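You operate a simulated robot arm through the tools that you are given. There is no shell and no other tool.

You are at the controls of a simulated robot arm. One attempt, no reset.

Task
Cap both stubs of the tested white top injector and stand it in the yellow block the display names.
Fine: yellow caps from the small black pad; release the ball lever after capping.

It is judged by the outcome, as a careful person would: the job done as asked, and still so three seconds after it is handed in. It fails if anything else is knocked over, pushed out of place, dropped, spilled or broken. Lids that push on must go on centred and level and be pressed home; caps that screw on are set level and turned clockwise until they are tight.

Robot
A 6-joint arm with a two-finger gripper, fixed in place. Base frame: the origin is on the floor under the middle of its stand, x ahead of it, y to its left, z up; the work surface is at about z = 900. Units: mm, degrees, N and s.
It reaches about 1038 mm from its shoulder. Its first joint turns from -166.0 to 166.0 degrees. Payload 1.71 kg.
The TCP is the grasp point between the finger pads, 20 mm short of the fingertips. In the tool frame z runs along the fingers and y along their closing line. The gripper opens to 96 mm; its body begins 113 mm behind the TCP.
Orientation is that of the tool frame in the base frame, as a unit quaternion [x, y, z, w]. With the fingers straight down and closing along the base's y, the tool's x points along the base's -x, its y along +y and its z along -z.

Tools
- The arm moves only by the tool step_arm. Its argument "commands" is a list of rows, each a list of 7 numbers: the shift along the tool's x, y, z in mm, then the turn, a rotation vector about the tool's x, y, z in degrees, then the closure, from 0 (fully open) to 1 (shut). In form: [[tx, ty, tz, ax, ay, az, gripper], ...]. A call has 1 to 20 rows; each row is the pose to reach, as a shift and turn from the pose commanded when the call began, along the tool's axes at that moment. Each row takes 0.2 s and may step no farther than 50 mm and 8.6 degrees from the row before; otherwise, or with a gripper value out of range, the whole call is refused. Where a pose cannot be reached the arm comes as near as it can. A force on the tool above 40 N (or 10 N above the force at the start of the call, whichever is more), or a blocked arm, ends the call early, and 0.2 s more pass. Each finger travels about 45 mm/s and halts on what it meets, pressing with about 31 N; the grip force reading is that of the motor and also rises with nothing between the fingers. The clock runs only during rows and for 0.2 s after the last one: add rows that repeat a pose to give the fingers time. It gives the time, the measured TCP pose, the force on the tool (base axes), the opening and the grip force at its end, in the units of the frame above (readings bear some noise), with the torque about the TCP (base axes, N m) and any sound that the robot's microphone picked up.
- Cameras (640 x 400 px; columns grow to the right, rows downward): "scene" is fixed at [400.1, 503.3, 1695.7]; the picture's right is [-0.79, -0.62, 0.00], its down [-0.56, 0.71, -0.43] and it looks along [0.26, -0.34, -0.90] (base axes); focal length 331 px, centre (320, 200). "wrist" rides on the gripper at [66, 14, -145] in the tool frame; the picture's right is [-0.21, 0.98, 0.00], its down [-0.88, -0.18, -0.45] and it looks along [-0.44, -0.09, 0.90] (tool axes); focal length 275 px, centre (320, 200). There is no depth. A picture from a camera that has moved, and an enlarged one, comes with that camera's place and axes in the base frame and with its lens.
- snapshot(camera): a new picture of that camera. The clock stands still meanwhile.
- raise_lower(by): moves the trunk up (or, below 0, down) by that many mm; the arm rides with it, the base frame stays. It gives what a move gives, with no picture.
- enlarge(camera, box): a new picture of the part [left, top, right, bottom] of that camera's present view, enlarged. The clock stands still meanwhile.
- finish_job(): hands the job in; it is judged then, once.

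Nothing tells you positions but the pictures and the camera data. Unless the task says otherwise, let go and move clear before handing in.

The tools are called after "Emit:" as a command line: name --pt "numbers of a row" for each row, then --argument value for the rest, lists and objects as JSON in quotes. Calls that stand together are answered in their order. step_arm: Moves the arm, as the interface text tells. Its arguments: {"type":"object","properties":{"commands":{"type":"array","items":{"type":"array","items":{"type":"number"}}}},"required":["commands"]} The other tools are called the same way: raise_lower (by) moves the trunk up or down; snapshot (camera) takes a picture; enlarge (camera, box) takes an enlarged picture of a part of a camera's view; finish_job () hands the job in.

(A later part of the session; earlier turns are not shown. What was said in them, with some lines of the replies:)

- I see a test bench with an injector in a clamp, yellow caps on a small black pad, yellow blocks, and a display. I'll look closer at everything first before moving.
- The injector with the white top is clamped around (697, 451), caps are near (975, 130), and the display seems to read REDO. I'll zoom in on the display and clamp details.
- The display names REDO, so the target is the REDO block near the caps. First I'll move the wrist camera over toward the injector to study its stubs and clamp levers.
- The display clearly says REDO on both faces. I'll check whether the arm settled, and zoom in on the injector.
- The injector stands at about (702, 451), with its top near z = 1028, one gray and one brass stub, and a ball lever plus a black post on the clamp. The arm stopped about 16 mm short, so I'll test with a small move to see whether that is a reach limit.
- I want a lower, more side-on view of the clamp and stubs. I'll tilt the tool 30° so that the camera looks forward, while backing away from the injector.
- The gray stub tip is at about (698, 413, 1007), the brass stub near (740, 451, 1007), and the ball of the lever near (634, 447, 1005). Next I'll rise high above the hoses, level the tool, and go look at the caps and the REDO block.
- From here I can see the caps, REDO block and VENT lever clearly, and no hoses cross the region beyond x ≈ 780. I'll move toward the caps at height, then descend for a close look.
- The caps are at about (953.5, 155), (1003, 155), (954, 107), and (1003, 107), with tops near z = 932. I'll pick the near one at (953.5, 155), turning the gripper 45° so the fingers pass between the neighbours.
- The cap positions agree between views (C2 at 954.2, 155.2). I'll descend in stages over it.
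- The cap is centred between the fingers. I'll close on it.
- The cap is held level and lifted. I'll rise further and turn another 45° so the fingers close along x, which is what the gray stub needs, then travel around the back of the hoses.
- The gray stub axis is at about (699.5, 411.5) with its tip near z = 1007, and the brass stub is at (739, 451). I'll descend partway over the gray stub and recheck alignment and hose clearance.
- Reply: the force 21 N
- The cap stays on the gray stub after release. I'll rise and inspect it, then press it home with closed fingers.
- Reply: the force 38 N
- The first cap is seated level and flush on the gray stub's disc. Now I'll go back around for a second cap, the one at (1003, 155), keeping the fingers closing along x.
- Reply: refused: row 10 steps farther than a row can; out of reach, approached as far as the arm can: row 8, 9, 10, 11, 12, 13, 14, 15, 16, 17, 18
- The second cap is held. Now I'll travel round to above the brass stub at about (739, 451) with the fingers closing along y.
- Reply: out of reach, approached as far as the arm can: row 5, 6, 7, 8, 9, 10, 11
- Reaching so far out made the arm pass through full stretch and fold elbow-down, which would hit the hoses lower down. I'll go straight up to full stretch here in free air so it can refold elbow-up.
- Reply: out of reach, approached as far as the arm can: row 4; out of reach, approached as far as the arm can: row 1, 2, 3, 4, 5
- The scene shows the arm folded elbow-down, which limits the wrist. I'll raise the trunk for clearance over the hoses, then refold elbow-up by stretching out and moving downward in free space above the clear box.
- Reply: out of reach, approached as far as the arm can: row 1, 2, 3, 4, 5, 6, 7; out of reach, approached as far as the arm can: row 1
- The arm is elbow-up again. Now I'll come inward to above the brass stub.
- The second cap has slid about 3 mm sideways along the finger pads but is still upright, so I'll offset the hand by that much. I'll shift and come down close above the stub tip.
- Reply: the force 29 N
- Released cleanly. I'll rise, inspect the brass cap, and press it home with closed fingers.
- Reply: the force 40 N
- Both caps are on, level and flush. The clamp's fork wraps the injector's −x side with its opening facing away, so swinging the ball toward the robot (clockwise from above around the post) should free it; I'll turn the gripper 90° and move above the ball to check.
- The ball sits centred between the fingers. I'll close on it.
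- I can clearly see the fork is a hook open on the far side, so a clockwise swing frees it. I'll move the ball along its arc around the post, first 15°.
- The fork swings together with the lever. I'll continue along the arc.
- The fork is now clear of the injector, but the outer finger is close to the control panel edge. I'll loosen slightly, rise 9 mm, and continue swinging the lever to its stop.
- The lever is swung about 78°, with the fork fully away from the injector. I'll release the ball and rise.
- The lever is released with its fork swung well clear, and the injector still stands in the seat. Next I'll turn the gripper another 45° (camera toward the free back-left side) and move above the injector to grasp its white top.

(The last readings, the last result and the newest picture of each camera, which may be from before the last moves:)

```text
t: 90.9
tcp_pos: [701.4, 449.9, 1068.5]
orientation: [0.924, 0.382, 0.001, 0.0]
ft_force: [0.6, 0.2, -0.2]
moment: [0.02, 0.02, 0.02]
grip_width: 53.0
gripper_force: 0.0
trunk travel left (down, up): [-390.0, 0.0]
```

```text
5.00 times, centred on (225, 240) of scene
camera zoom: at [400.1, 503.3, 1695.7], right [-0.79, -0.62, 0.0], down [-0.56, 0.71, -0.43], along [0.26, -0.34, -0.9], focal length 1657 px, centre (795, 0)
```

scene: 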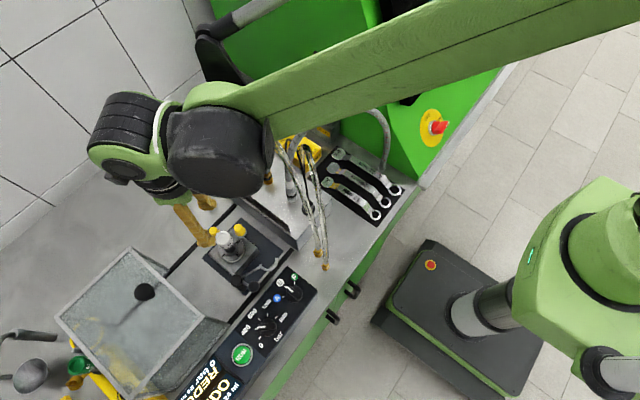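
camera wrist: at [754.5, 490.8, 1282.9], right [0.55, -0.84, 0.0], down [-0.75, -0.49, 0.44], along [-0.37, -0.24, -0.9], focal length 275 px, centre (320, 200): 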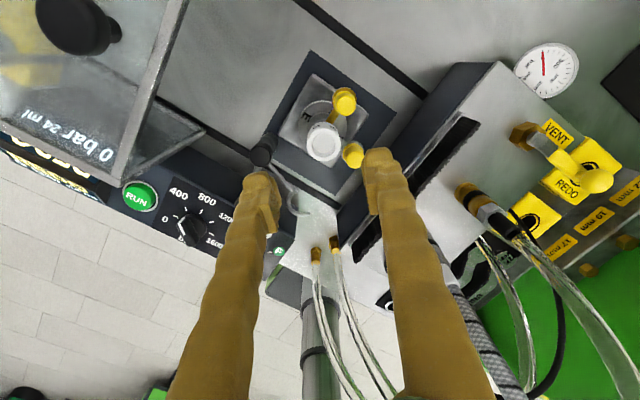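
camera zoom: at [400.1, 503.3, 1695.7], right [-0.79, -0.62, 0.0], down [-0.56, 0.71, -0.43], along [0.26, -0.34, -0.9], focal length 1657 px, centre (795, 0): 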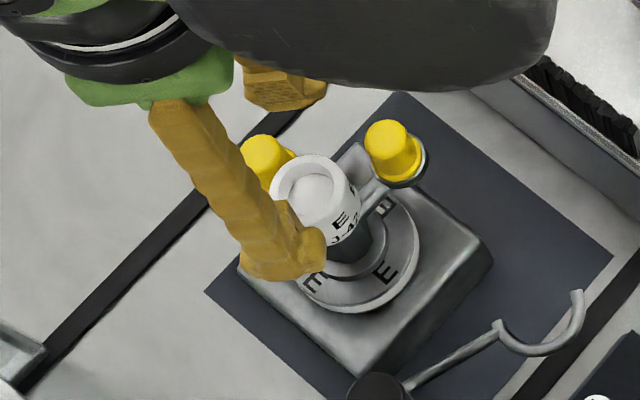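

Emit:
step_arm --pt "0 -0.4 10 0 0 0 0.45" --pt "0 -0.4 20 0 0 0 0.45" --pt "0 -0.4 30 0 0 0 0.45" --pt "0 -0.4 38 0 0 0 0.45" --pt "0 -0.4 38 0 0 0 0.45"

Emit:
enlarge --camera "wrist" --box '[240, 100, 400, 260]'

Emit:
enlarge --camera "scene" --box '[180, 200, 270, 280]'

```text
t: 92.1
tcp_pos: [700.2, 449.3, 1029.8]
orientation: [0.924, 0.382, 0.001, 0.001]
ft_force: [-0.4, 0.3, -0.6]
moment: [0.02, 0.01, 0.02]
grip_width: 52.8
gripper_force: 0.0
trunk travel left (down, up): [-390.0, 0.0]
```

```text
2.50 times, centred on (320, 180) of wrist
camera zoom: at [755.7, 487.9, 1174.0], right [0.55, -0.84, 0.0], down [-0.75, -0.49, 0.44], along [-0.37, -0.24, -0.9], focal length 688 px, centre (320, 250)
```

zoom: 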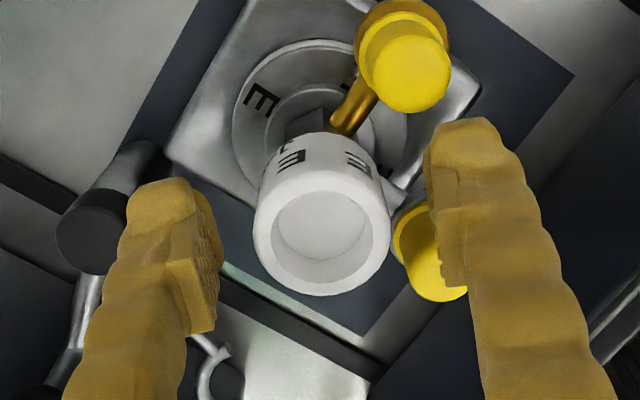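

```text
5.00 times, centred on (225, 240) of scene
camera zoom: at [400.1, 503.3, 1695.7], right [-0.79, -0.62, 0.0], down [-0.56, 0.71, -0.43], along [0.26, -0.34, -0.9], focal length 1657 px, centre (795, 0)
```

zoom: 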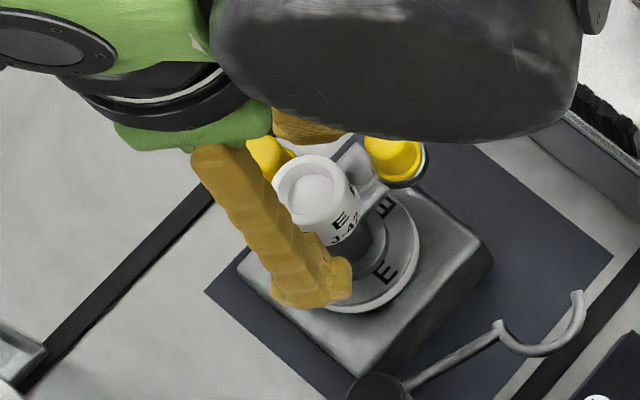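

Emit:
step_arm --pt "0 0 0 0 0 0 0.55" --pt "0 0 0 0 0 0 0.65" --pt "0 0 0 0 0 0 0.8" --pt "0 0 0 0 0 0 1" --pt "0 0 0 0 0 0 1"

Emit:
enlarge --camera "wrist" --box '[240, 100, 400, 260]'

```text
t: 93.3
tcp_pos: [699.6, 450.1, 1029.6]
orientation: [0.924, 0.382, 0.001, -0.001]
ft_force: [-0.4, -0.5, 0.0]
moment: [-0.04, 0.02, 0.01]
grip_width: 29.7
gripper_force: 31.3
trunk travel left (down, up): [-390.0, 0.0]
```

```text
2.50 times, centred on (320, 180) of wrist
camera zoom: at [755.7, 487.9, 1174.2], right [0.55, -0.84, 0.0], down [-0.75, -0.49, 0.44], along [-0.37, -0.24, -0.9], focal length 688 px, centre (320, 250)
```

zoom: 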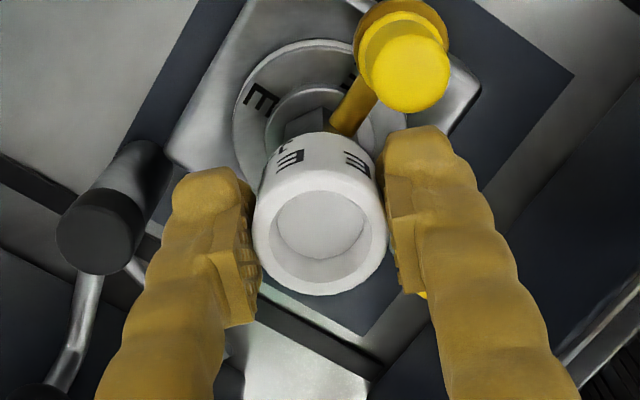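

The white top is gripped (29.7 mm). I'll lift slowly straight up, watching forces.

Emit:
step_arm --pt "0 0 -3 0 0 0 1" --pt "0 0 -8 0 0 0 1" --pt "0 0 -15 0 0 0 1" --pt "0 0 -25 0 0 0 1" --pt "0 0 -25 0 0 0 1"

Emit:
enlarge --camera "wrist" --box '[240, 60, 400, 260]'

Emit:
enlarge --camera "scene" --box '[180, 200, 270, 280]'

```text
t: 94.5
tcp_pos: [701.3, 449.7, 1056.1]
orientation: [0.924, 0.383, 0.001, 0.0]
ft_force: [-0.6, -0.4, -3.2]
moment: [-0.01, -0.01, -0.02]
grip_width: 29.8
gripper_force: 31.2
trunk travel left (down, up): [-390.0, 0.0]
```

```text
2.00 times, centred on (320, 160) of wrist
camera zoom: at [755.5, 488.0, 1200.0], right [0.55, -0.84, 0.0], down [-0.75, -0.49, 0.44], along [-0.37, -0.24, -0.9], focal length 551 px, centre (320, 280)
```

zoom: 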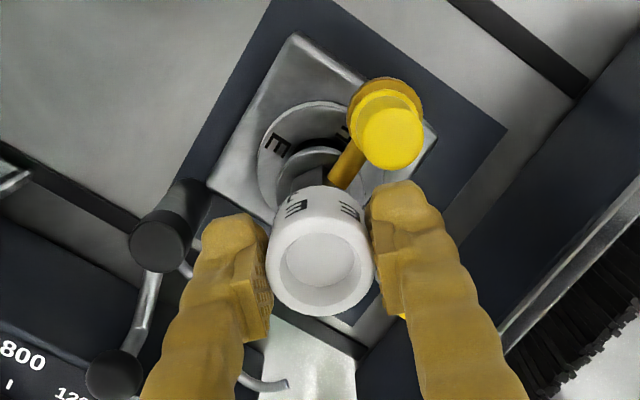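

```text
5.00 times, centred on (225, 240) of scene
camera zoom: at [400.1, 503.3, 1695.7], right [-0.79, -0.62, 0.0], down [-0.56, 0.71, -0.43], along [0.26, -0.34, -0.9], focal length 1657 px, centre (795, 0)
```

zoom: 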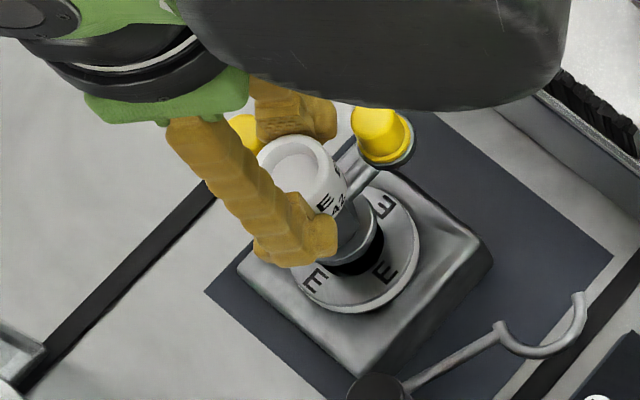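

Emit:
step_arm --pt "0 0 -10 0 0 0 1" --pt "0 0 -25 0 0 0 1" --pt "0 0 -45 0 0 0 1" --pt "0 0 -70 0 0 0 1" --pt "0 0 -100 0 0 0 1" --pt "0 0 -130 0 0 0 1" --pt "0 0 -130 0 0 0 1"

Emit:
snapshot --camera "wrist"

Emit:
snapshot --camera "scene"

Emit:
enlarge --camera "scene" --box '[160, 180, 280, 290]'

```text
t: 96.1
tcp_pos: [699.6, 451.1, 1183.8]
orientation: [0.924, 0.383, 0.001, -0.001]
ft_force: [0.5, -0.5, -3.2]
moment: [0.0, 0.02, 0.01]
grip_width: 29.9
gripper_force: 31.2
trunk travel left (down, up): [-390.0, 0.0]
```

```text
taken
camera wrist: at [754.7, 489.0, 1329.1], right [0.55, -0.84, 0.0], down [-0.75, -0.49, 0.44], along [-0.37, -0.24, -0.9], focal length 275 px, centre (320, 200)
```

wrist: 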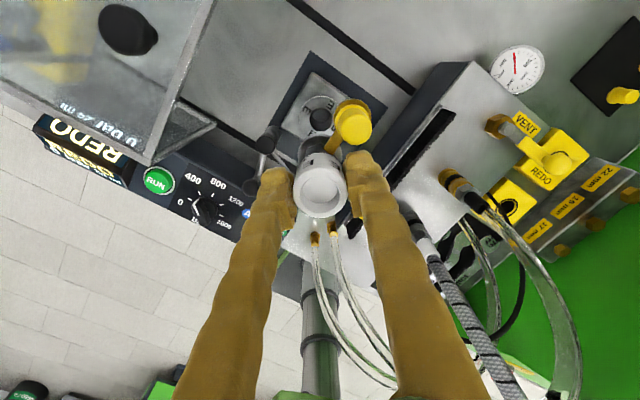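

```text
taken
```

scene: 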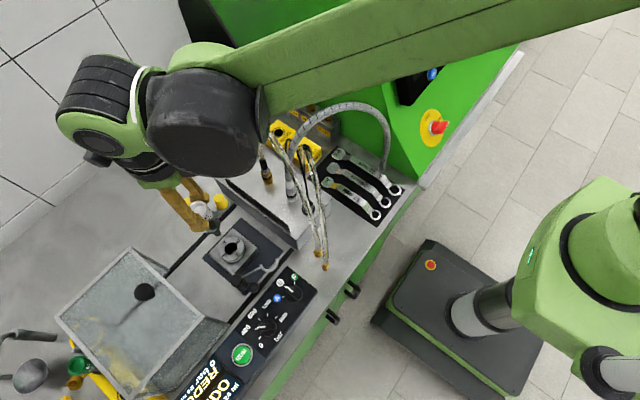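

```text
3.64 times, centred on (220, 235) of scene
camera zoom: at [400.1, 503.3, 1695.7], right [-0.79, -0.62, 0.0], down [-0.56, 0.71, -0.43], along [0.26, -0.34, -0.9], focal length 1205 px, centre (684, 73)
```

zoom: 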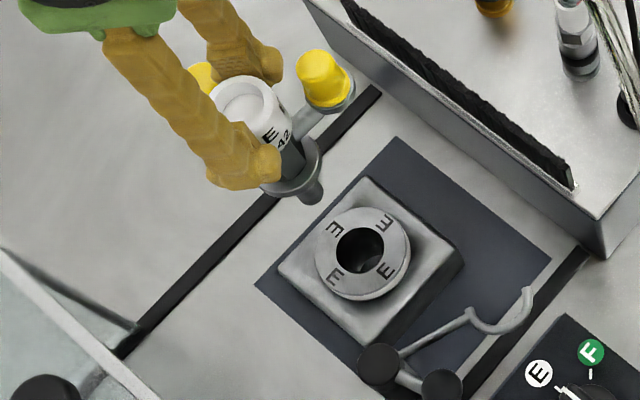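

Emit:
enlarge --camera "scene" --box '[180, 185, 250, 245]'

Emit:
enlarge --camera "wrist" --box '[260, 80, 400, 230]'

Emit:
enlarge --camera "wrist" --box '[430, 40, 640, 260]'

```text
6.67 times, centred on (215, 215) of scene
camera zoom: at [400.1, 503.3, 1695.7], right [-0.79, -0.62, 0.0], down [-0.56, 0.71, -0.43], along [0.26, -0.34, -0.9], focal length 2209 px, centre (1020, 100)
```

zoom: 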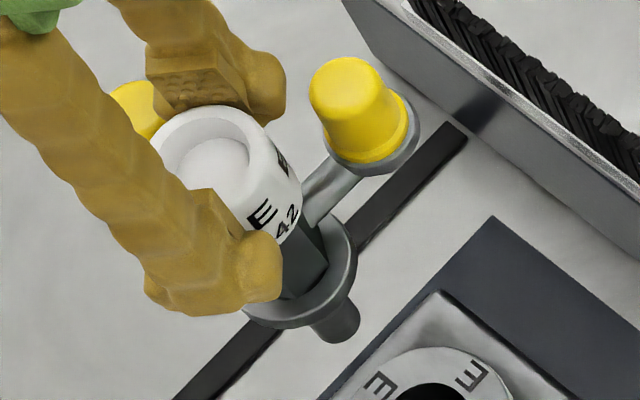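

```text
2.67 times, centred on (330, 155) of wrist
camera zoom: at [754.7, 489.0, 1329.1], right [0.55, -0.84, 0.0], down [-0.75, -0.49, 0.44], along [-0.37, -0.24, -0.9], focal length 734 px, centre (293, 320)
```

zoom: 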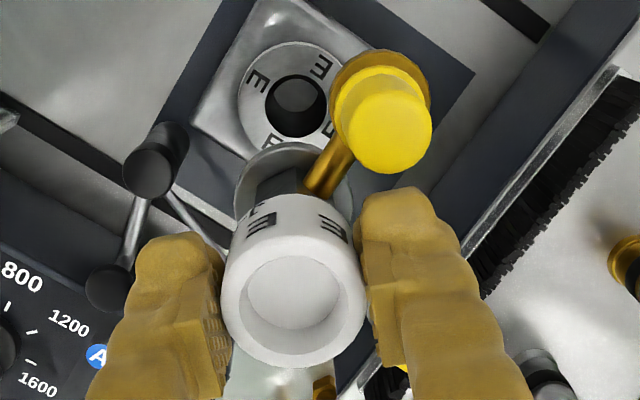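

```text
1.82 times, centred on (535, 150) of wrist
camera zoom: at [754.7, 489.0, 1329.1], right [0.55, -0.84, 0.0], down [-0.75, -0.49, 0.44], along [-0.37, -0.24, -0.9], focal length 500 px, centre (-71, 291)
```

zoom: 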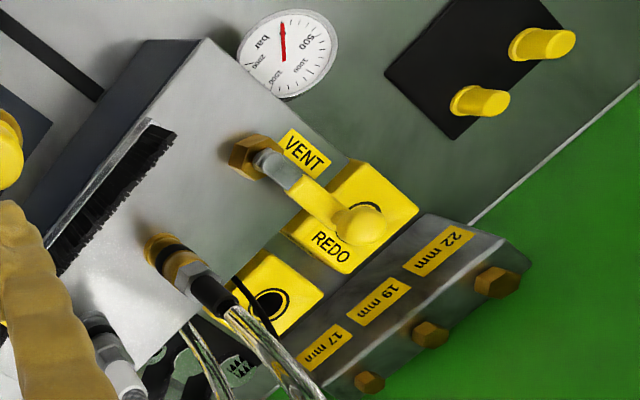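

The injector is out: white top, collar about 85 mm below the top, and a nozzle about 39 mm below the collar. I'll rise to TCP z ≈ 1300 and carry it around the back of the hoses toward the REDO block at about (836, 133), at a gentle speed.

Emit:
step_arm --pt "0 0 -25 0 0 0 1" --pt "0 0 -55 0 0 0 1" --pt "0 0 -85 0 0 0 1" --pt "0 0 -110 0 0 0 1" --pt "4.6 23.7 -116 0 0 0 1" --pt "9.2 47.4 -116 0 0 0 1" --pt "12.4 71.1 -116 0 0 0 1" --pt "15.6 94.8 -116 0 0 0 1" --pt "16 118.4 -116 0 0 0 1" --pt "16.3 142.1 -116 0 0 0 1" --pt "13.1 165.8 -116 0 0 0 1" --pt "9.9 189.5 -116 0 0 0 1" --pt "1.8 212 -116 0 0 0 1" --pt "-6.4 234 -116 0 0 0 1" --pt "-19 254 -116 0 0 0 1" --pt "-31.8 273.7 -116 0 0 0 1" --pt "-31.8 273.7 -116 0 0 0 1" --pt "-31.8 273.7 -116 0 0 0 1"

Emit:
snapshot --camera "wrist"

Emit:
snapshot --camera "scene"

```text
t: 99.9
tcp_pos: [870.2, 232.1, 1301.7]
orientation: [0.924, 0.383, 0.0, 0.0]
ft_force: [-0.4, -0.1, -3.2]
moment: [0.02, 0.0, -0.01]
grip_width: 29.7
gripper_force: 31.4
trunk travel left (down, up): [-390.0, 0.0]
```

```text
taken
camera wrist: at [925.5, 270.9, 1445.5], right [0.55, -0.84, 0.0], down [-0.75, -0.49, 0.44], along [-0.37, -0.24, -0.9], focal length 275 px, centre (320, 200)
```

wrist: 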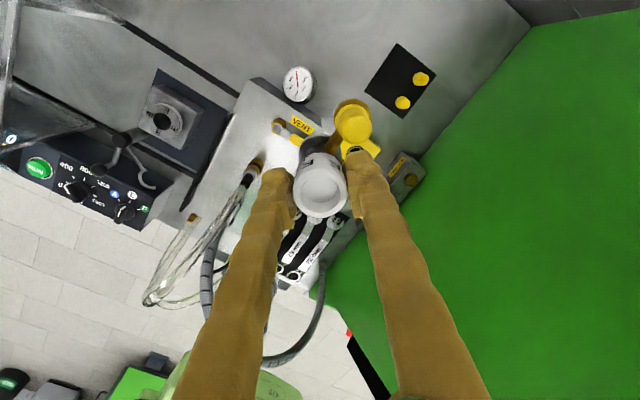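

```text
taken
```

scene: 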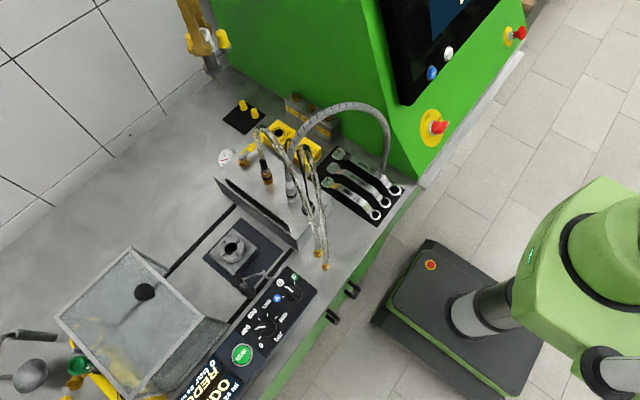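

Emit:
step_arm --pt "-18 16 0 0 0 0 1" --pt "-36.8 32.5 0 0 0 0 1" --pt "-55 39 0 0 0 0 1" --pt "-72.8 46 0 0 0 0 1" --pt "-85 47 0 0 0 0 1" --pt "-94.7 47.8 0 0 0 0 1" --pt "-94.7 47.8 0 0 0 0 1" --pt "-94.7 47.8 0 0 0 0 1"

Emit:
snapshot --camera "wrist"

Emit:
enlarge --camera "wrist" --box '[240, 50, 400, 230]'

Emit:
snapshot --camera "scene"

```text
t: 101.7
tcp_pos: [837.5, 132.8, 1301.2]
orientation: [0.924, 0.383, -0.001, 0.0]
ft_force: [-0.1, -0.3, -2.2]
moment: [0.05, 0.0, 0.01]
grip_width: 29.7
gripper_force: 30.6
trunk travel left (down, up): [-390.0, 0.0]
```

```text
taken
camera wrist: at [893.3, 170.7, 1445.8], right [0.55, -0.84, 0.0], down [-0.75, -0.49, 0.44], along [-0.37, -0.24, -0.9], focal length 275 px, centre (320, 200)
```

wrist: 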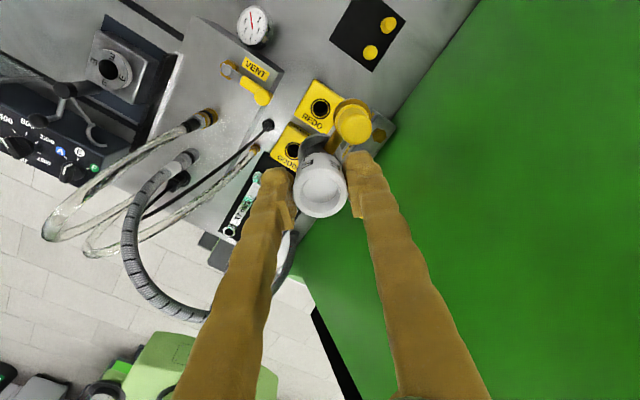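

```text
2.22 times, centred on (320, 140) of wrist
camera zoom: at [893.3, 170.7, 1445.8], right [0.55, -0.84, 0.0], down [-0.75, -0.49, 0.44], along [-0.37, -0.24, -0.9], focal length 612 px, centre (320, 333)
```

zoom: 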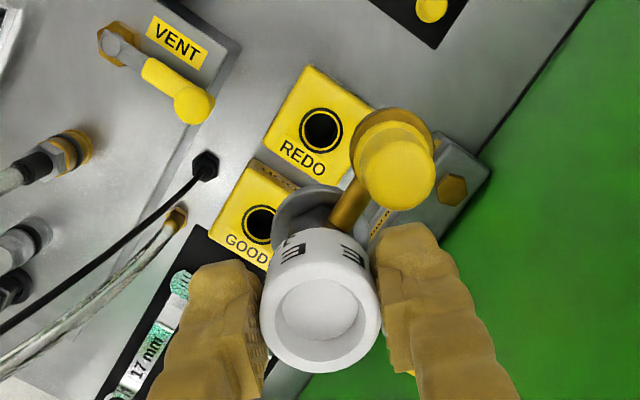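

```text
taken
```

scene: 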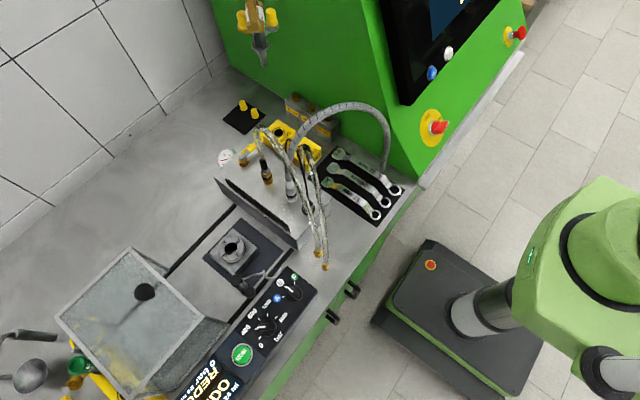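

Emit:
step_arm --pt "-2 0.5 30 0 0 0 1" --pt "-4 0.8 60 0 0 0 1" --pt "-4 0.8 90 0 0 0 1" --pt "-4 0.8 120 0 0 0 1" --pt "-4 0.8 145 0 0 0 1" --pt "-4 0.8 160 0 0 0 1" --pt "-4 0.8 160 0 0 0 1"

Emit:
snapshot --camera "wrist"

Emit:
enlarge --camera "wrist" --box '[250, 60, 400, 220]'

Emit:
enlarge --camera "scene" --box '[200, 20, 340, 160]'

```text
t: 103.3
tcp_pos: [836.0, 128.9, 1141.5]
orientation: [0.924, 0.383, 0.001, 0.0]
ft_force: [-0.6, 0.4, -3.2]
moment: [-0.01, -0.03, -0.04]
grip_width: 29.7
gripper_force: 31.0
trunk travel left (down, up): [-390.0, 0.0]
```

```text
taken
camera wrist: at [891.2, 167.1, 1285.6], right [0.55, -0.84, 0.0], down [-0.75, -0.49, 0.44], along [-0.37, -0.24, -0.9], focal length 275 px, centre (320, 200)
```

wrist: 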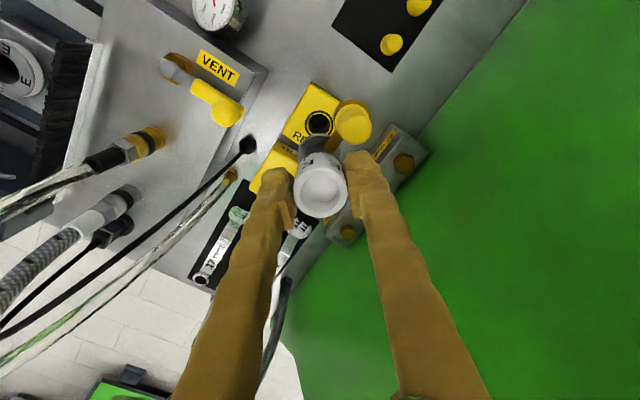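

```text
2.50 times, centred on (325, 140) of wrist
camera zoom: at [891.2, 167.1, 1285.6], right [0.55, -0.84, 0.0], down [-0.75, -0.49, 0.44], along [-0.37, -0.24, -0.9], focal length 688 px, centre (308, 350)
```

zoom: 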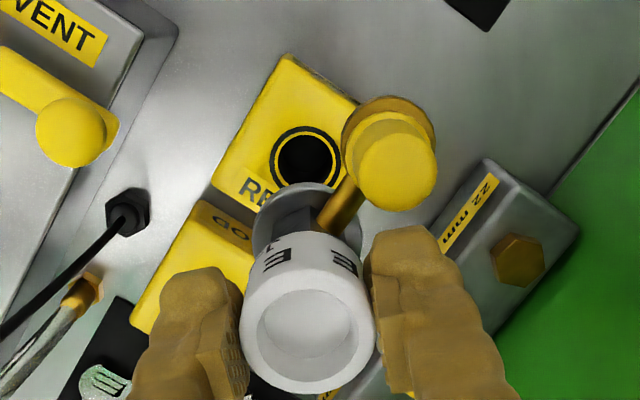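

```text
2.86 times, centred on (270, 90) of scene
camera zoom: at [400.1, 503.3, 1695.7], right [-0.79, -0.62, 0.0], down [-0.56, 0.71, -0.43], along [0.26, -0.34, -0.9], focal length 947 px, centre (463, 514)
```

zoom: 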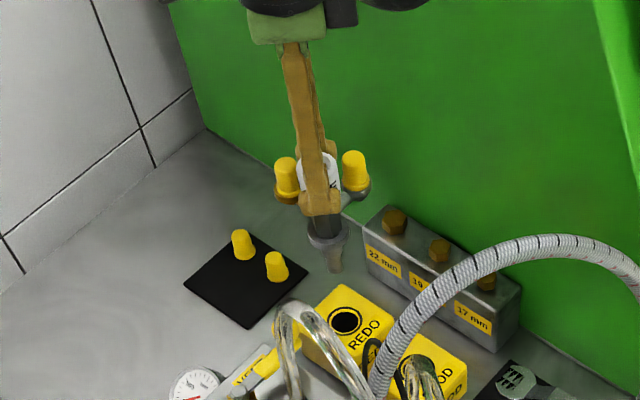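

Emit:
enlarge --camera "scene" --box '[255, 60, 305, 125]'

Emit:
enlarge --camera "wrist" --box '[290, 100, 360, 170]'

```text
6.15 times, centred on (280, 92) of scene
camera zoom: at [400.1, 503.3, 1695.7], right [-0.79, -0.62, 0.0], down [-0.56, 0.71, -0.43], along [0.26, -0.34, -0.9], focal length 2040 px, centre (566, 862)
```

zoom: 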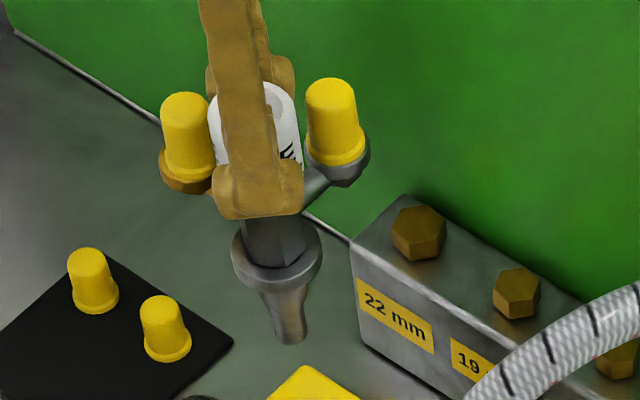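

```text
5.71 times, centred on (325, 135) of wrist
camera zoom: at [891.2, 167.1, 1285.6], right [0.55, -0.84, 0.0], down [-0.75, -0.49, 0.44], along [-0.37, -0.24, -0.9], focal length 1573 px, centre (291, 571)
```

zoom: 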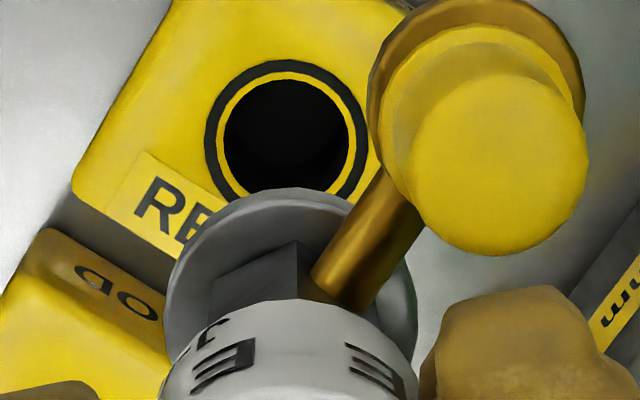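

The injector hangs vertical, with its tip about 114 mm and its collar about 70 mm below the grip point. The REDO hole is at about (835.8, 132.5); I'll correct by 2 mm and descend until the tip is just above the block.

Emit:
step_arm --pt "1 -0.4 20 0 0 0 1" --pt "1.8 -0.7 40 0 0 0 1" --pt "1.8 -0.7 55 0 0 0 1" --pt "1.8 -0.7 65 0 0 0 1" --pt "1.8 -0.7 65 0 0 0 1"

Emit:
snapshot --camera "wrist"

Emit:
enlarge --camera "wrist" --box '[260, 80, 380, 200]'

Emit:
enlarge --camera "scene" --box '[240, 70, 320, 150]'

```text
t: 104.5
tcp_pos: [836.4, 132.5, 1075.4]
orientation: [0.923, 0.384, 0.0, 0.0]
ft_force: [0.0, 0.1, -3.3]
moment: [0.0, 0.04, 0.02]
grip_width: 30.0
gripper_force: 30.9
trunk travel left (down, up): [-390.0, 0.0]
```

```text
taken
camera wrist: at [891.3, 170.9, 1220.4], right [0.55, -0.84, 0.0], down [-0.75, -0.49, 0.44], along [-0.37, -0.24, -0.9], focal length 275 px, centre (320, 200)
```

wrist: 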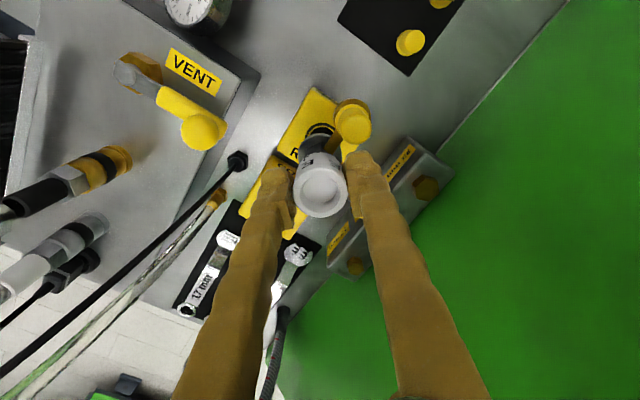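

```text
3.33 times, centred on (320, 140) of wrist
camera zoom: at [891.3, 170.9, 1220.4], right [0.55, -0.84, 0.0], down [-0.75, -0.49, 0.44], along [-0.37, -0.24, -0.9], focal length 918 px, centre (320, 400)
```

zoom: 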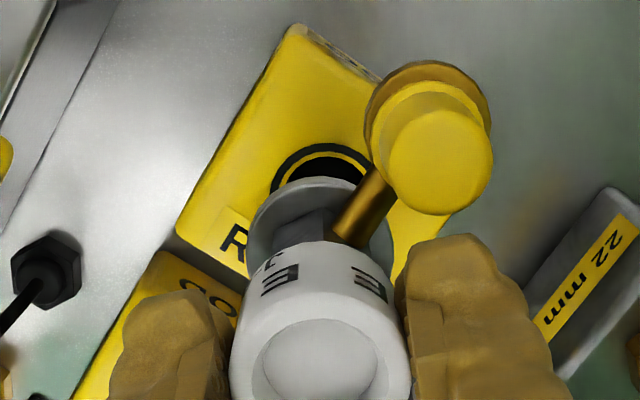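

```text
5.00 times, centred on (280, 110) of scene
camera zoom: at [400.1, 503.3, 1695.7], right [-0.79, -0.62, 0.0], down [-0.56, 0.71, -0.43], along [0.26, -0.34, -0.9], focal length 1657 px, centre (520, 650)
```

zoom: 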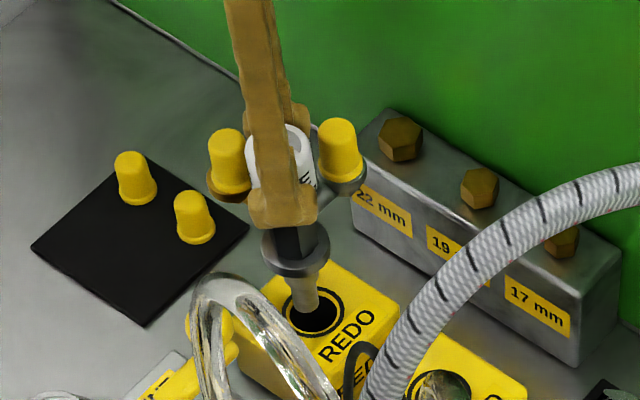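

Emit:
step_arm --pt "-1.7 1.8 0 0 0 0 1" --pt "-1.7 1.8 4 0 0 0 1" --pt "-1.7 1.8 8 0 0 0 1" --pt "-1.7 1.8 8 0 0 0 1"

Emit:
enlarge --camera "wrist" --box '[260, 80, 380, 200]'

Emit:
enlarge --camera "scene" --box '[255, 90, 315, 150]'

```text
t: 105.5
tcp_pos: [836.2, 128.6, 1069.0]
orientation: [0.924, 0.383, 0.001, -0.001]
ft_force: [0.2, 0.1, -2.3]
moment: [0.01, 0.03, -0.01]
grip_width: 29.9
gripper_force: 30.9
trunk travel left (down, up): [-390.0, 0.0]
```

```text
3.33 times, centred on (320, 140) of wrist
camera zoom: at [892.0, 167.1, 1213.4], right [0.55, -0.84, 0.0], down [-0.75, -0.49, 0.44], along [-0.37, -0.24, -0.9], focal length 918 px, centre (320, 400)
```

zoom: 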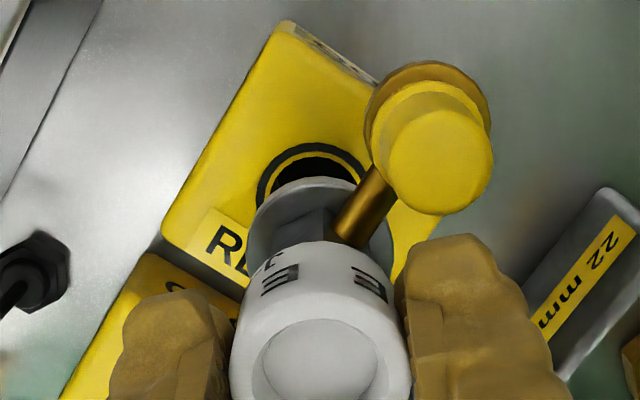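

```text
6.67 times, centred on (285, 120) of scene
camera zoom: at [400.1, 503.3, 1695.7], right [-0.79, -0.62, 0.0], down [-0.56, 0.71, -0.43], along [0.26, -0.34, -0.9], focal length 2209 px, centre (553, 733)
```

zoom: 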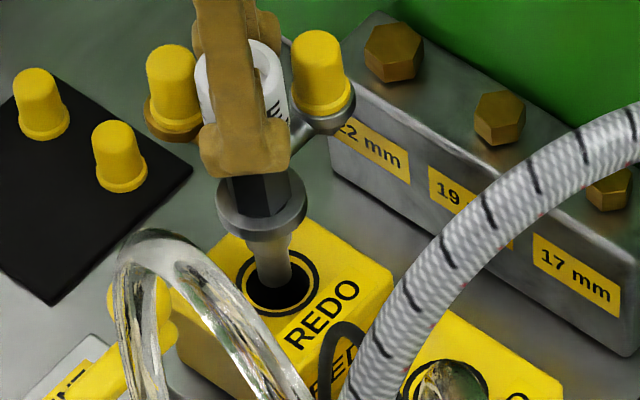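

Emit:
step_arm --pt "-0.6 -1 0 0 0 0 1" --pt "-0.6 -1 4 0 0 0 1" --pt "-0.6 -1 8 0 0 0 1" --pt "-0.6 -1 12 0 0 0 1" --pt "-0.6 -1 16 0 0 0 1" --pt "-0.6 -1 16 0 0 0 1"

Emit:
enlarge --camera "wrist" --box '[260, 80, 380, 200]'

Emit:
enlarge --camera "scene" --box '[255, 90, 315, 150]'

```text
t: 106.9
tcp_pos: [835.1, 130.1, 1053.0]
orientation: [0.924, 0.383, 0.001, -0.001]
ft_force: [0.6, -0.6, -2.8]
moment: [0.03, 0.0, 0.03]
grip_width: 29.9
gripper_force: 31.3
trunk travel left (down, up): [-390.0, 0.0]
```

```text
3.33 times, centred on (320, 140) of wrist
camera zoom: at [890.6, 167.9, 1196.8], right [0.55, -0.84, 0.0], down [-0.75, -0.49, 0.44], along [-0.37, -0.24, -0.9], focal length 918 px, centre (320, 400)
```

zoom: 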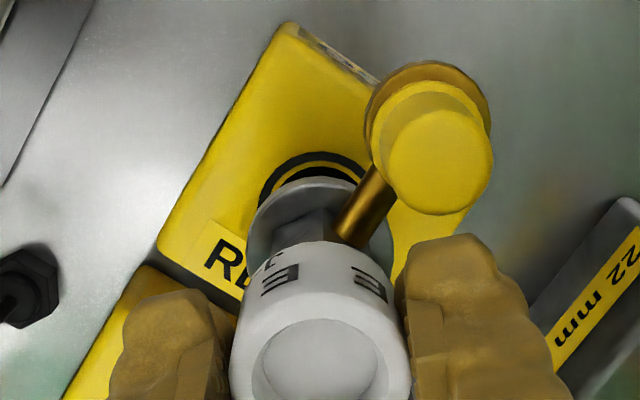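

```text
6.67 times, centred on (285, 120) of scene
camera zoom: at [400.1, 503.3, 1695.7], right [-0.79, -0.62, 0.0], down [-0.56, 0.71, -0.43], along [0.26, -0.34, -0.9], focal length 2209 px, centre (553, 733)
```

zoom: 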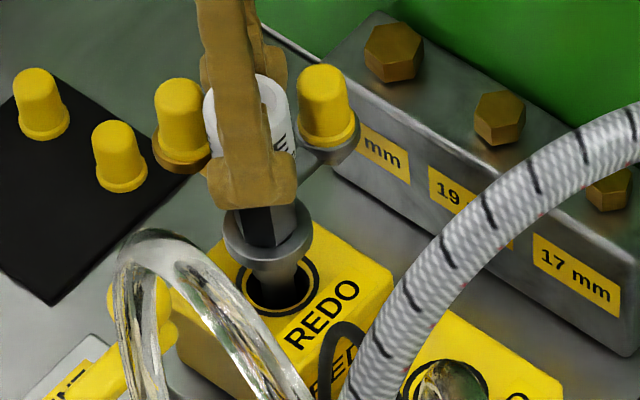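

Emit:
step_arm --pt "0 0 4 0 0 0 1" --pt "0 0 8 0 0 0 1" --pt "0 0 12 0 0 0 1" --pt "0 0 16 0 0 0 1" --pt "0 0 20 0 0 0 1" --pt "0 0 23 0 0 0 1" --pt "0 0 23 0 0 0 1"

Emit:
enlarge --camera "scene" --box '[255, 90, 315, 150]'

Emit:
enlarge --camera "wrist" --box '[260, 80, 380, 200]'

```text
t: 108.5
tcp_pos: [836.4, 129.7, 1030.2]
orientation: [0.924, 0.382, 0.0, 0.001]
ft_force: [-0.6, -0.1, -2.1]
moment: [0.03, -0.01, 0.01]
grip_width: 29.9
gripper_force: 31.2
trunk travel left (down, up): [-390.0, 0.0]
```

```text
6.67 times, centred on (285, 120) of scene
camera zoom: at [400.1, 503.3, 1695.7], right [-0.79, -0.62, 0.0], down [-0.56, 0.71, -0.43], along [0.26, -0.34, -0.9], focal length 2209 px, centre (553, 733)
```

zoom: 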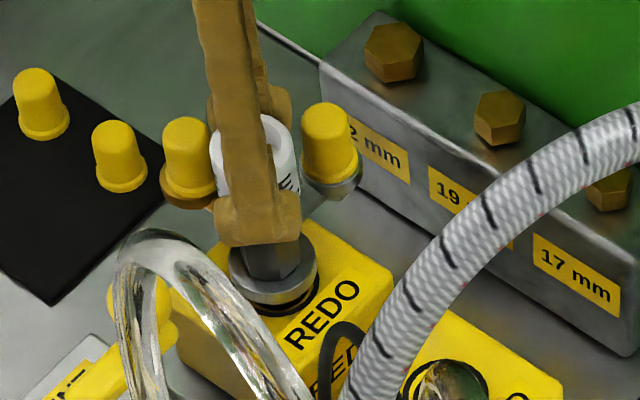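

```text
3.33 times, centred on (320, 140) of wrist
camera zoom: at [891.7, 167.8, 1173.8], right [0.55, -0.84, 0.0], down [-0.75, -0.49, 0.44], along [-0.37, -0.24, -0.9], focal length 918 px, centre (320, 400)
```

zoom: 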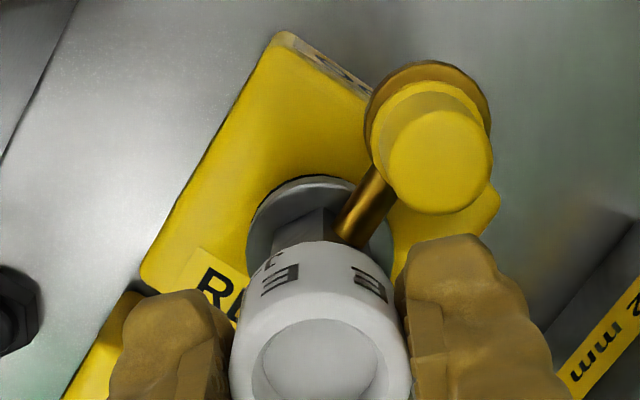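

Emit:
step_arm --pt "0 0 1.5 0 0 0 1" --pt "0 0 3 0 0 0 1" --pt "0 0 4.5 0 0 0 1" --pt "0 0 6 0 0 0 1" --pt "0 0 6 0 0 0 1"

Emit:
enlarge --camera "scene" --box '[255, 90, 315, 150]'

```text
t: 109.7
tcp_pos: [836.2, 129.0, 1023.5]
orientation: [0.924, 0.383, 0.0, 0.0]
ft_force: [-0.2, -0.6, -2.7]
moment: [0.04, 0.01, 0.01]
grip_width: 29.7
gripper_force: 30.6
trunk travel left (down, up): [-390.0, 0.0]
```

```text
6.67 times, centred on (285, 120) of scene
camera zoom: at [400.1, 503.3, 1695.7], right [-0.79, -0.62, 0.0], down [-0.56, 0.71, -0.43], along [0.26, -0.34, -0.9], focal length 2209 px, centre (553, 733)
```

zoom: 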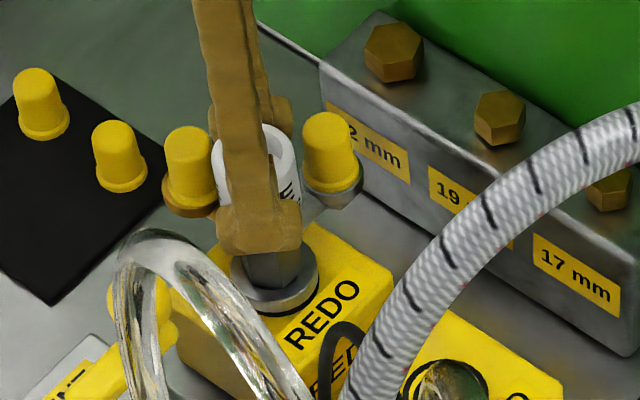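

Emit:
step_arm --pt "0 0 1 0 0 0 1" --pt "0 0 2 0 0 0 1" --pt "0 0 3 0 0 0 1" --pt "0 0 3.5 0 0 0 1"

Emit:
enlarge --camera "scene" --box '[255, 90, 315, 150]'

```text
t: 110.7
tcp_pos: [835.2, 129.9, 1020.6]
orientation: [0.924, 0.383, 0.001, 0.0]
ft_force: [4.6, 2.0, 9.5]
moment: [0.0, -0.17, 0.05]
grip_width: 29.7
gripper_force: 30.9
trunk travel left (down, up): [-390.0, 0.0]
```

```text
6.67 times, centred on (285, 120) of scene
camera zoom: at [400.1, 503.3, 1695.7], right [-0.79, -0.62, 0.0], down [-0.56, 0.71, -0.43], along [0.26, -0.34, -0.9], focal length 2209 px, centre (553, 733)
```

zoom: 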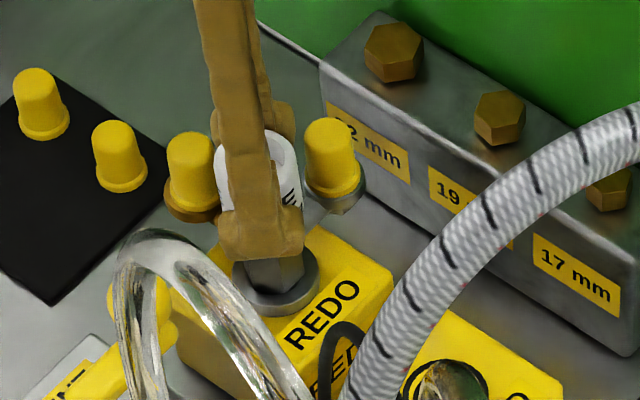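

The collar is seated on the REDO block (upward force 9.5 N). I'll open the fingers gently.

Emit:
step_arm --pt "0 0 -0.6 0 0 0 0.68" --pt "0 0 -0.6 0 0 0 0.64" --pt "0 0 -0.6 0 0 0 0.6" --pt "0 0 -0.6 0 0 0 0.56" --pt "0 0 -0.6 0 0 0 0.52" --pt "0 0 -0.6 0 0 0 0.52"

Emit:
snapshot --camera "wrist"

Emit:
enlarge --camera "scene" --box '[255, 90, 315, 150]'

```text
t: 112.1
tcp_pos: [835.2, 129.6, 1019.7]
orientation: [0.924, 0.382, 0.001, 0.0]
ft_force: [0.7, -0.6, 1.1]
moment: [0.01, 0.0, -0.02]
grip_width: 46.1
gripper_force: 0.0
trunk travel left (down, up): [-390.0, 0.0]
```

```text
taken
camera wrist: at [891.0, 167.4, 1165.6], right [0.55, -0.84, 0.0], down [-0.75, -0.49, 0.44], along [-0.37, -0.24, -0.9], focal length 275 px, centre (320, 200)
```

wrist: 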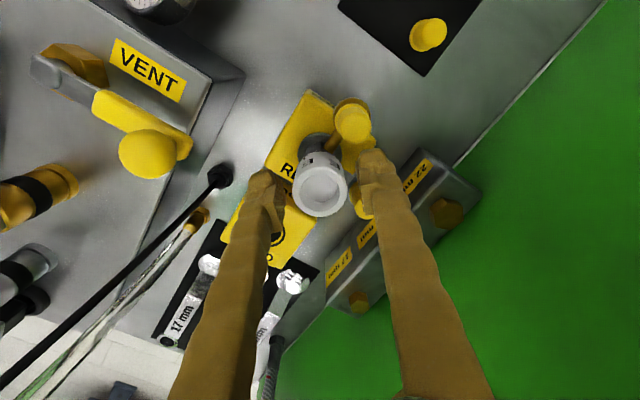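

```text
6.67 times, centred on (285, 120) of scene
camera zoom: at [400.1, 503.3, 1695.7], right [-0.79, -0.62, 0.0], down [-0.56, 0.71, -0.43], along [0.26, -0.34, -0.9], focal length 2209 px, centre (553, 733)
```

zoom: 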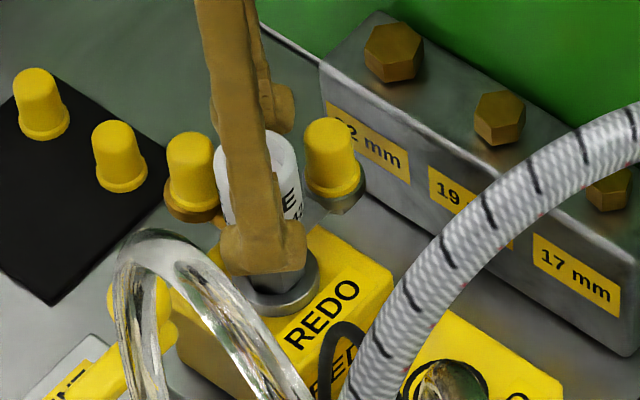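

The injector stands upright by itself. I'll withdraw straight up.

Emit:
step_arm --pt "0 0 -5 0 0 0 0.5" --pt "0 0 -15 0 0 0 0.5" --pt "0 0 -30 0 0 0 0.5" --pt "0 0 -55 0 0 0 0.5" --pt "0 0 -90 0 0 0 0.5" --pt "0 0 -130 0 0 0 0.5" --pt "0 0 -170 0 0 0 0.5" --pt "0 0 -210 0 0 0 0.5" --pt "0 0 -250 0 0 0 0.5" --pt "0 0 -250 0 0 0 0.5"

Emit:
snapshot --camera "wrist"

Emit:
enlarge --camera "wrist" --box '[260, 70, 400, 190]'

Emit:
snapshot --camera "scene"

Emit:
enlarge --camera "scene" --box '[245, 85, 325, 165]'

```text
t: 114.3
tcp_pos: [834.6, 129.9, 1272.5]
orientation: [0.924, 0.383, 0.001, 0.0]
ft_force: [0.3, -0.5, 0.3]
moment: [0.0, 0.03, 0.0]
grip_width: 47.9
gripper_force: 0.2
trunk travel left (down, up): [-390.0, 0.0]
```

```text
taken
camera wrist: at [890.4, 168.0, 1416.4], right [0.55, -0.84, 0.0], down [-0.75, -0.49, 0.44], along [-0.37, -0.24, -0.9], focal length 275 px, centre (320, 200)
```

wrist: 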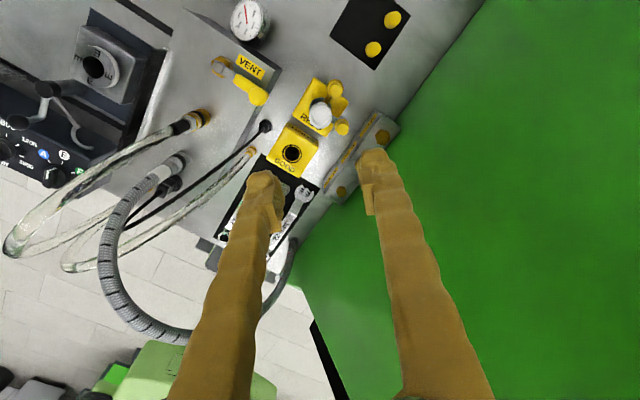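

```text
3.33 times, centred on (330, 130) of wrist
camera zoom: at [890.4, 168.0, 1416.4], right [0.55, -0.84, 0.0], down [-0.75, -0.49, 0.44], along [-0.37, -0.24, -0.9], focal length 918 px, centre (287, 433)
```

zoom: 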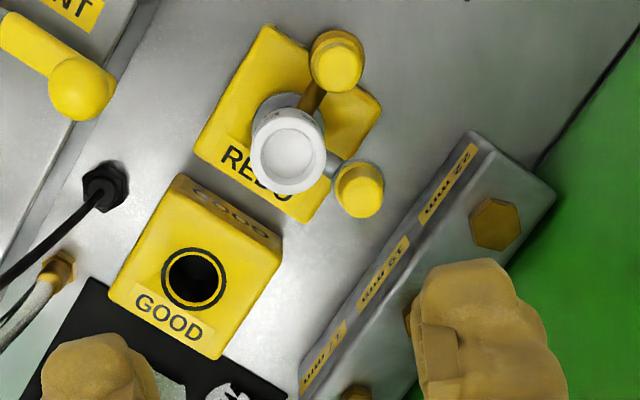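

```text
taken
```

scene: 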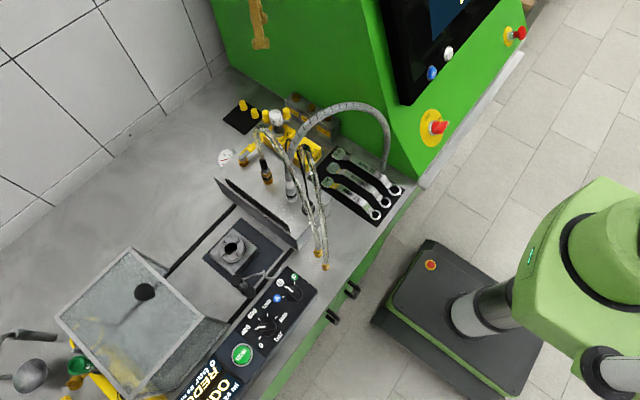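

```text
5.00 times, centred on (285, 125) of scene
camera zoom: at [400.1, 503.3, 1695.7], right [-0.79, -0.62, 0.0], down [-0.56, 0.71, -0.43], along [0.26, -0.34, -0.9], focal length 1657 px, centre (495, 575)
```

zoom: 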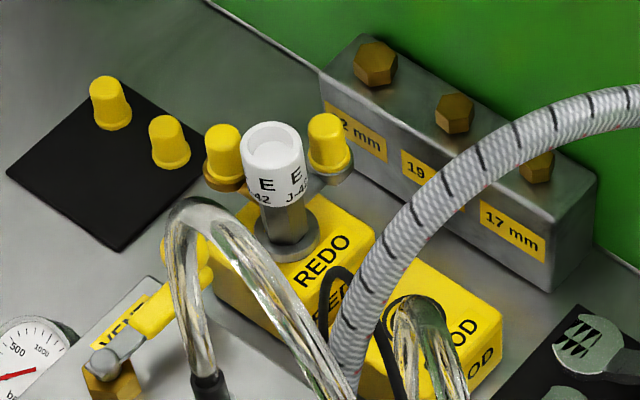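

Emit:
enlarge --camera "scene" --box '[265, 100, 305, 140]'

Emit:
enlarge --camera "scene" --box '[190, 215, 300, 305]'

Emit:
enlarge --camera "wrist" --box '[300, 70, 360, 140]'

```text
10.00 times, centred on (285, 120) of scene
camera zoom: at [400.1, 503.3, 1695.7], right [-0.79, -0.62, 0.0], down [-0.56, 0.71, -0.43], along [0.26, -0.34, -0.9], focal length 3314 px, centre (670, 1000)
```

zoom: 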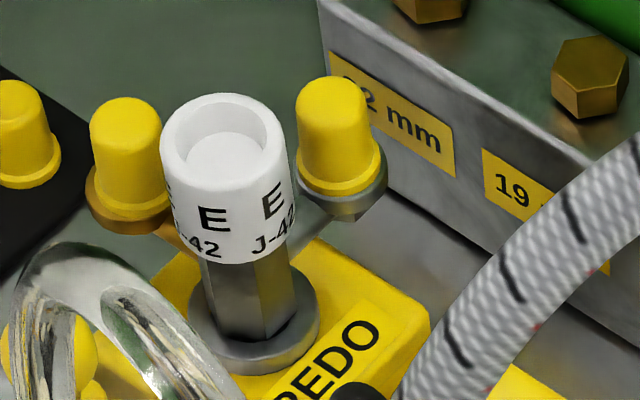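

```text
4.44 times, centred on (245, 260) of scene
camera zoom: at [400.1, 503.3, 1695.7], right [-0.79, -0.62, 0.0], down [-0.56, 0.71, -0.43], along [0.26, -0.34, -0.9], focal length 1473 px, centre (653, -67)
```

zoom: 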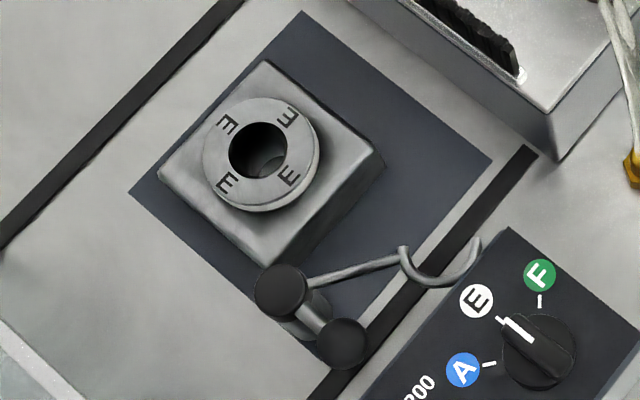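

```text
5.71 times, centred on (330, 105) of wrist
camera zoom: at [890.4, 168.0, 1416.4], right [0.55, -0.84, 0.0], down [-0.75, -0.49, 0.44], along [-0.37, -0.24, -0.9], focal length 1573 px, centre (263, 743)
```

zoom: 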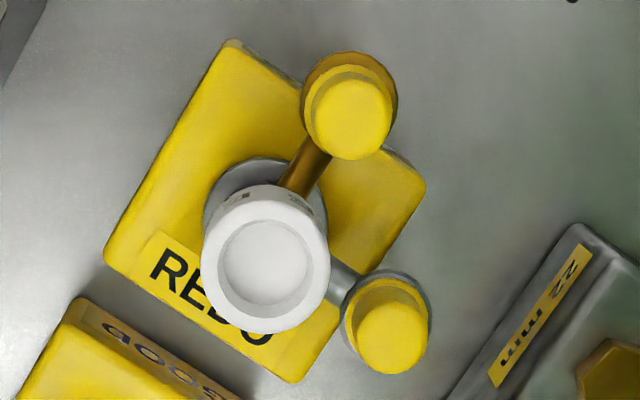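

Both caps sit level and flush on their stubs, the injector stands upright in the REDO block with its collar flat on the top, the ball lever is released, and the hand is well clear. I'll hand the job in.

Emit:
finish_job

```text
The job is handed in.
```

I capped both stubs of the white-top injector and stood it upright in the REDO block, which both faces of the display name. The job is handed in, but no verdict has come back.

- **Caps:** both are yellow caps from the black pad, one on the gray stub and one on the brass. Each was pressed down with just under 40 N. They sit level and flush in the last pictures.
- **Ball lever:** I released it after capping by swinging it about 78° clockwise (seen from above). The clamp hook came fully clear of the injector before I lifted it.
- **Injector:** its collar sits flat on top of the REDO block, and it stayed upright when I let go.
- **Surroundings:** nothing else looked moved or knocked over in the last pictures, and the hand is about 230 mm above the injector.

On the way back with the second cap, the arm stretched to its limit and folded the wrong way. I raised the trunk 165 mm and refolded it in free air. The cap slid about 3 mm in the grip but stayed upright, and I corrected for that before placing it. The trunk is still raised.
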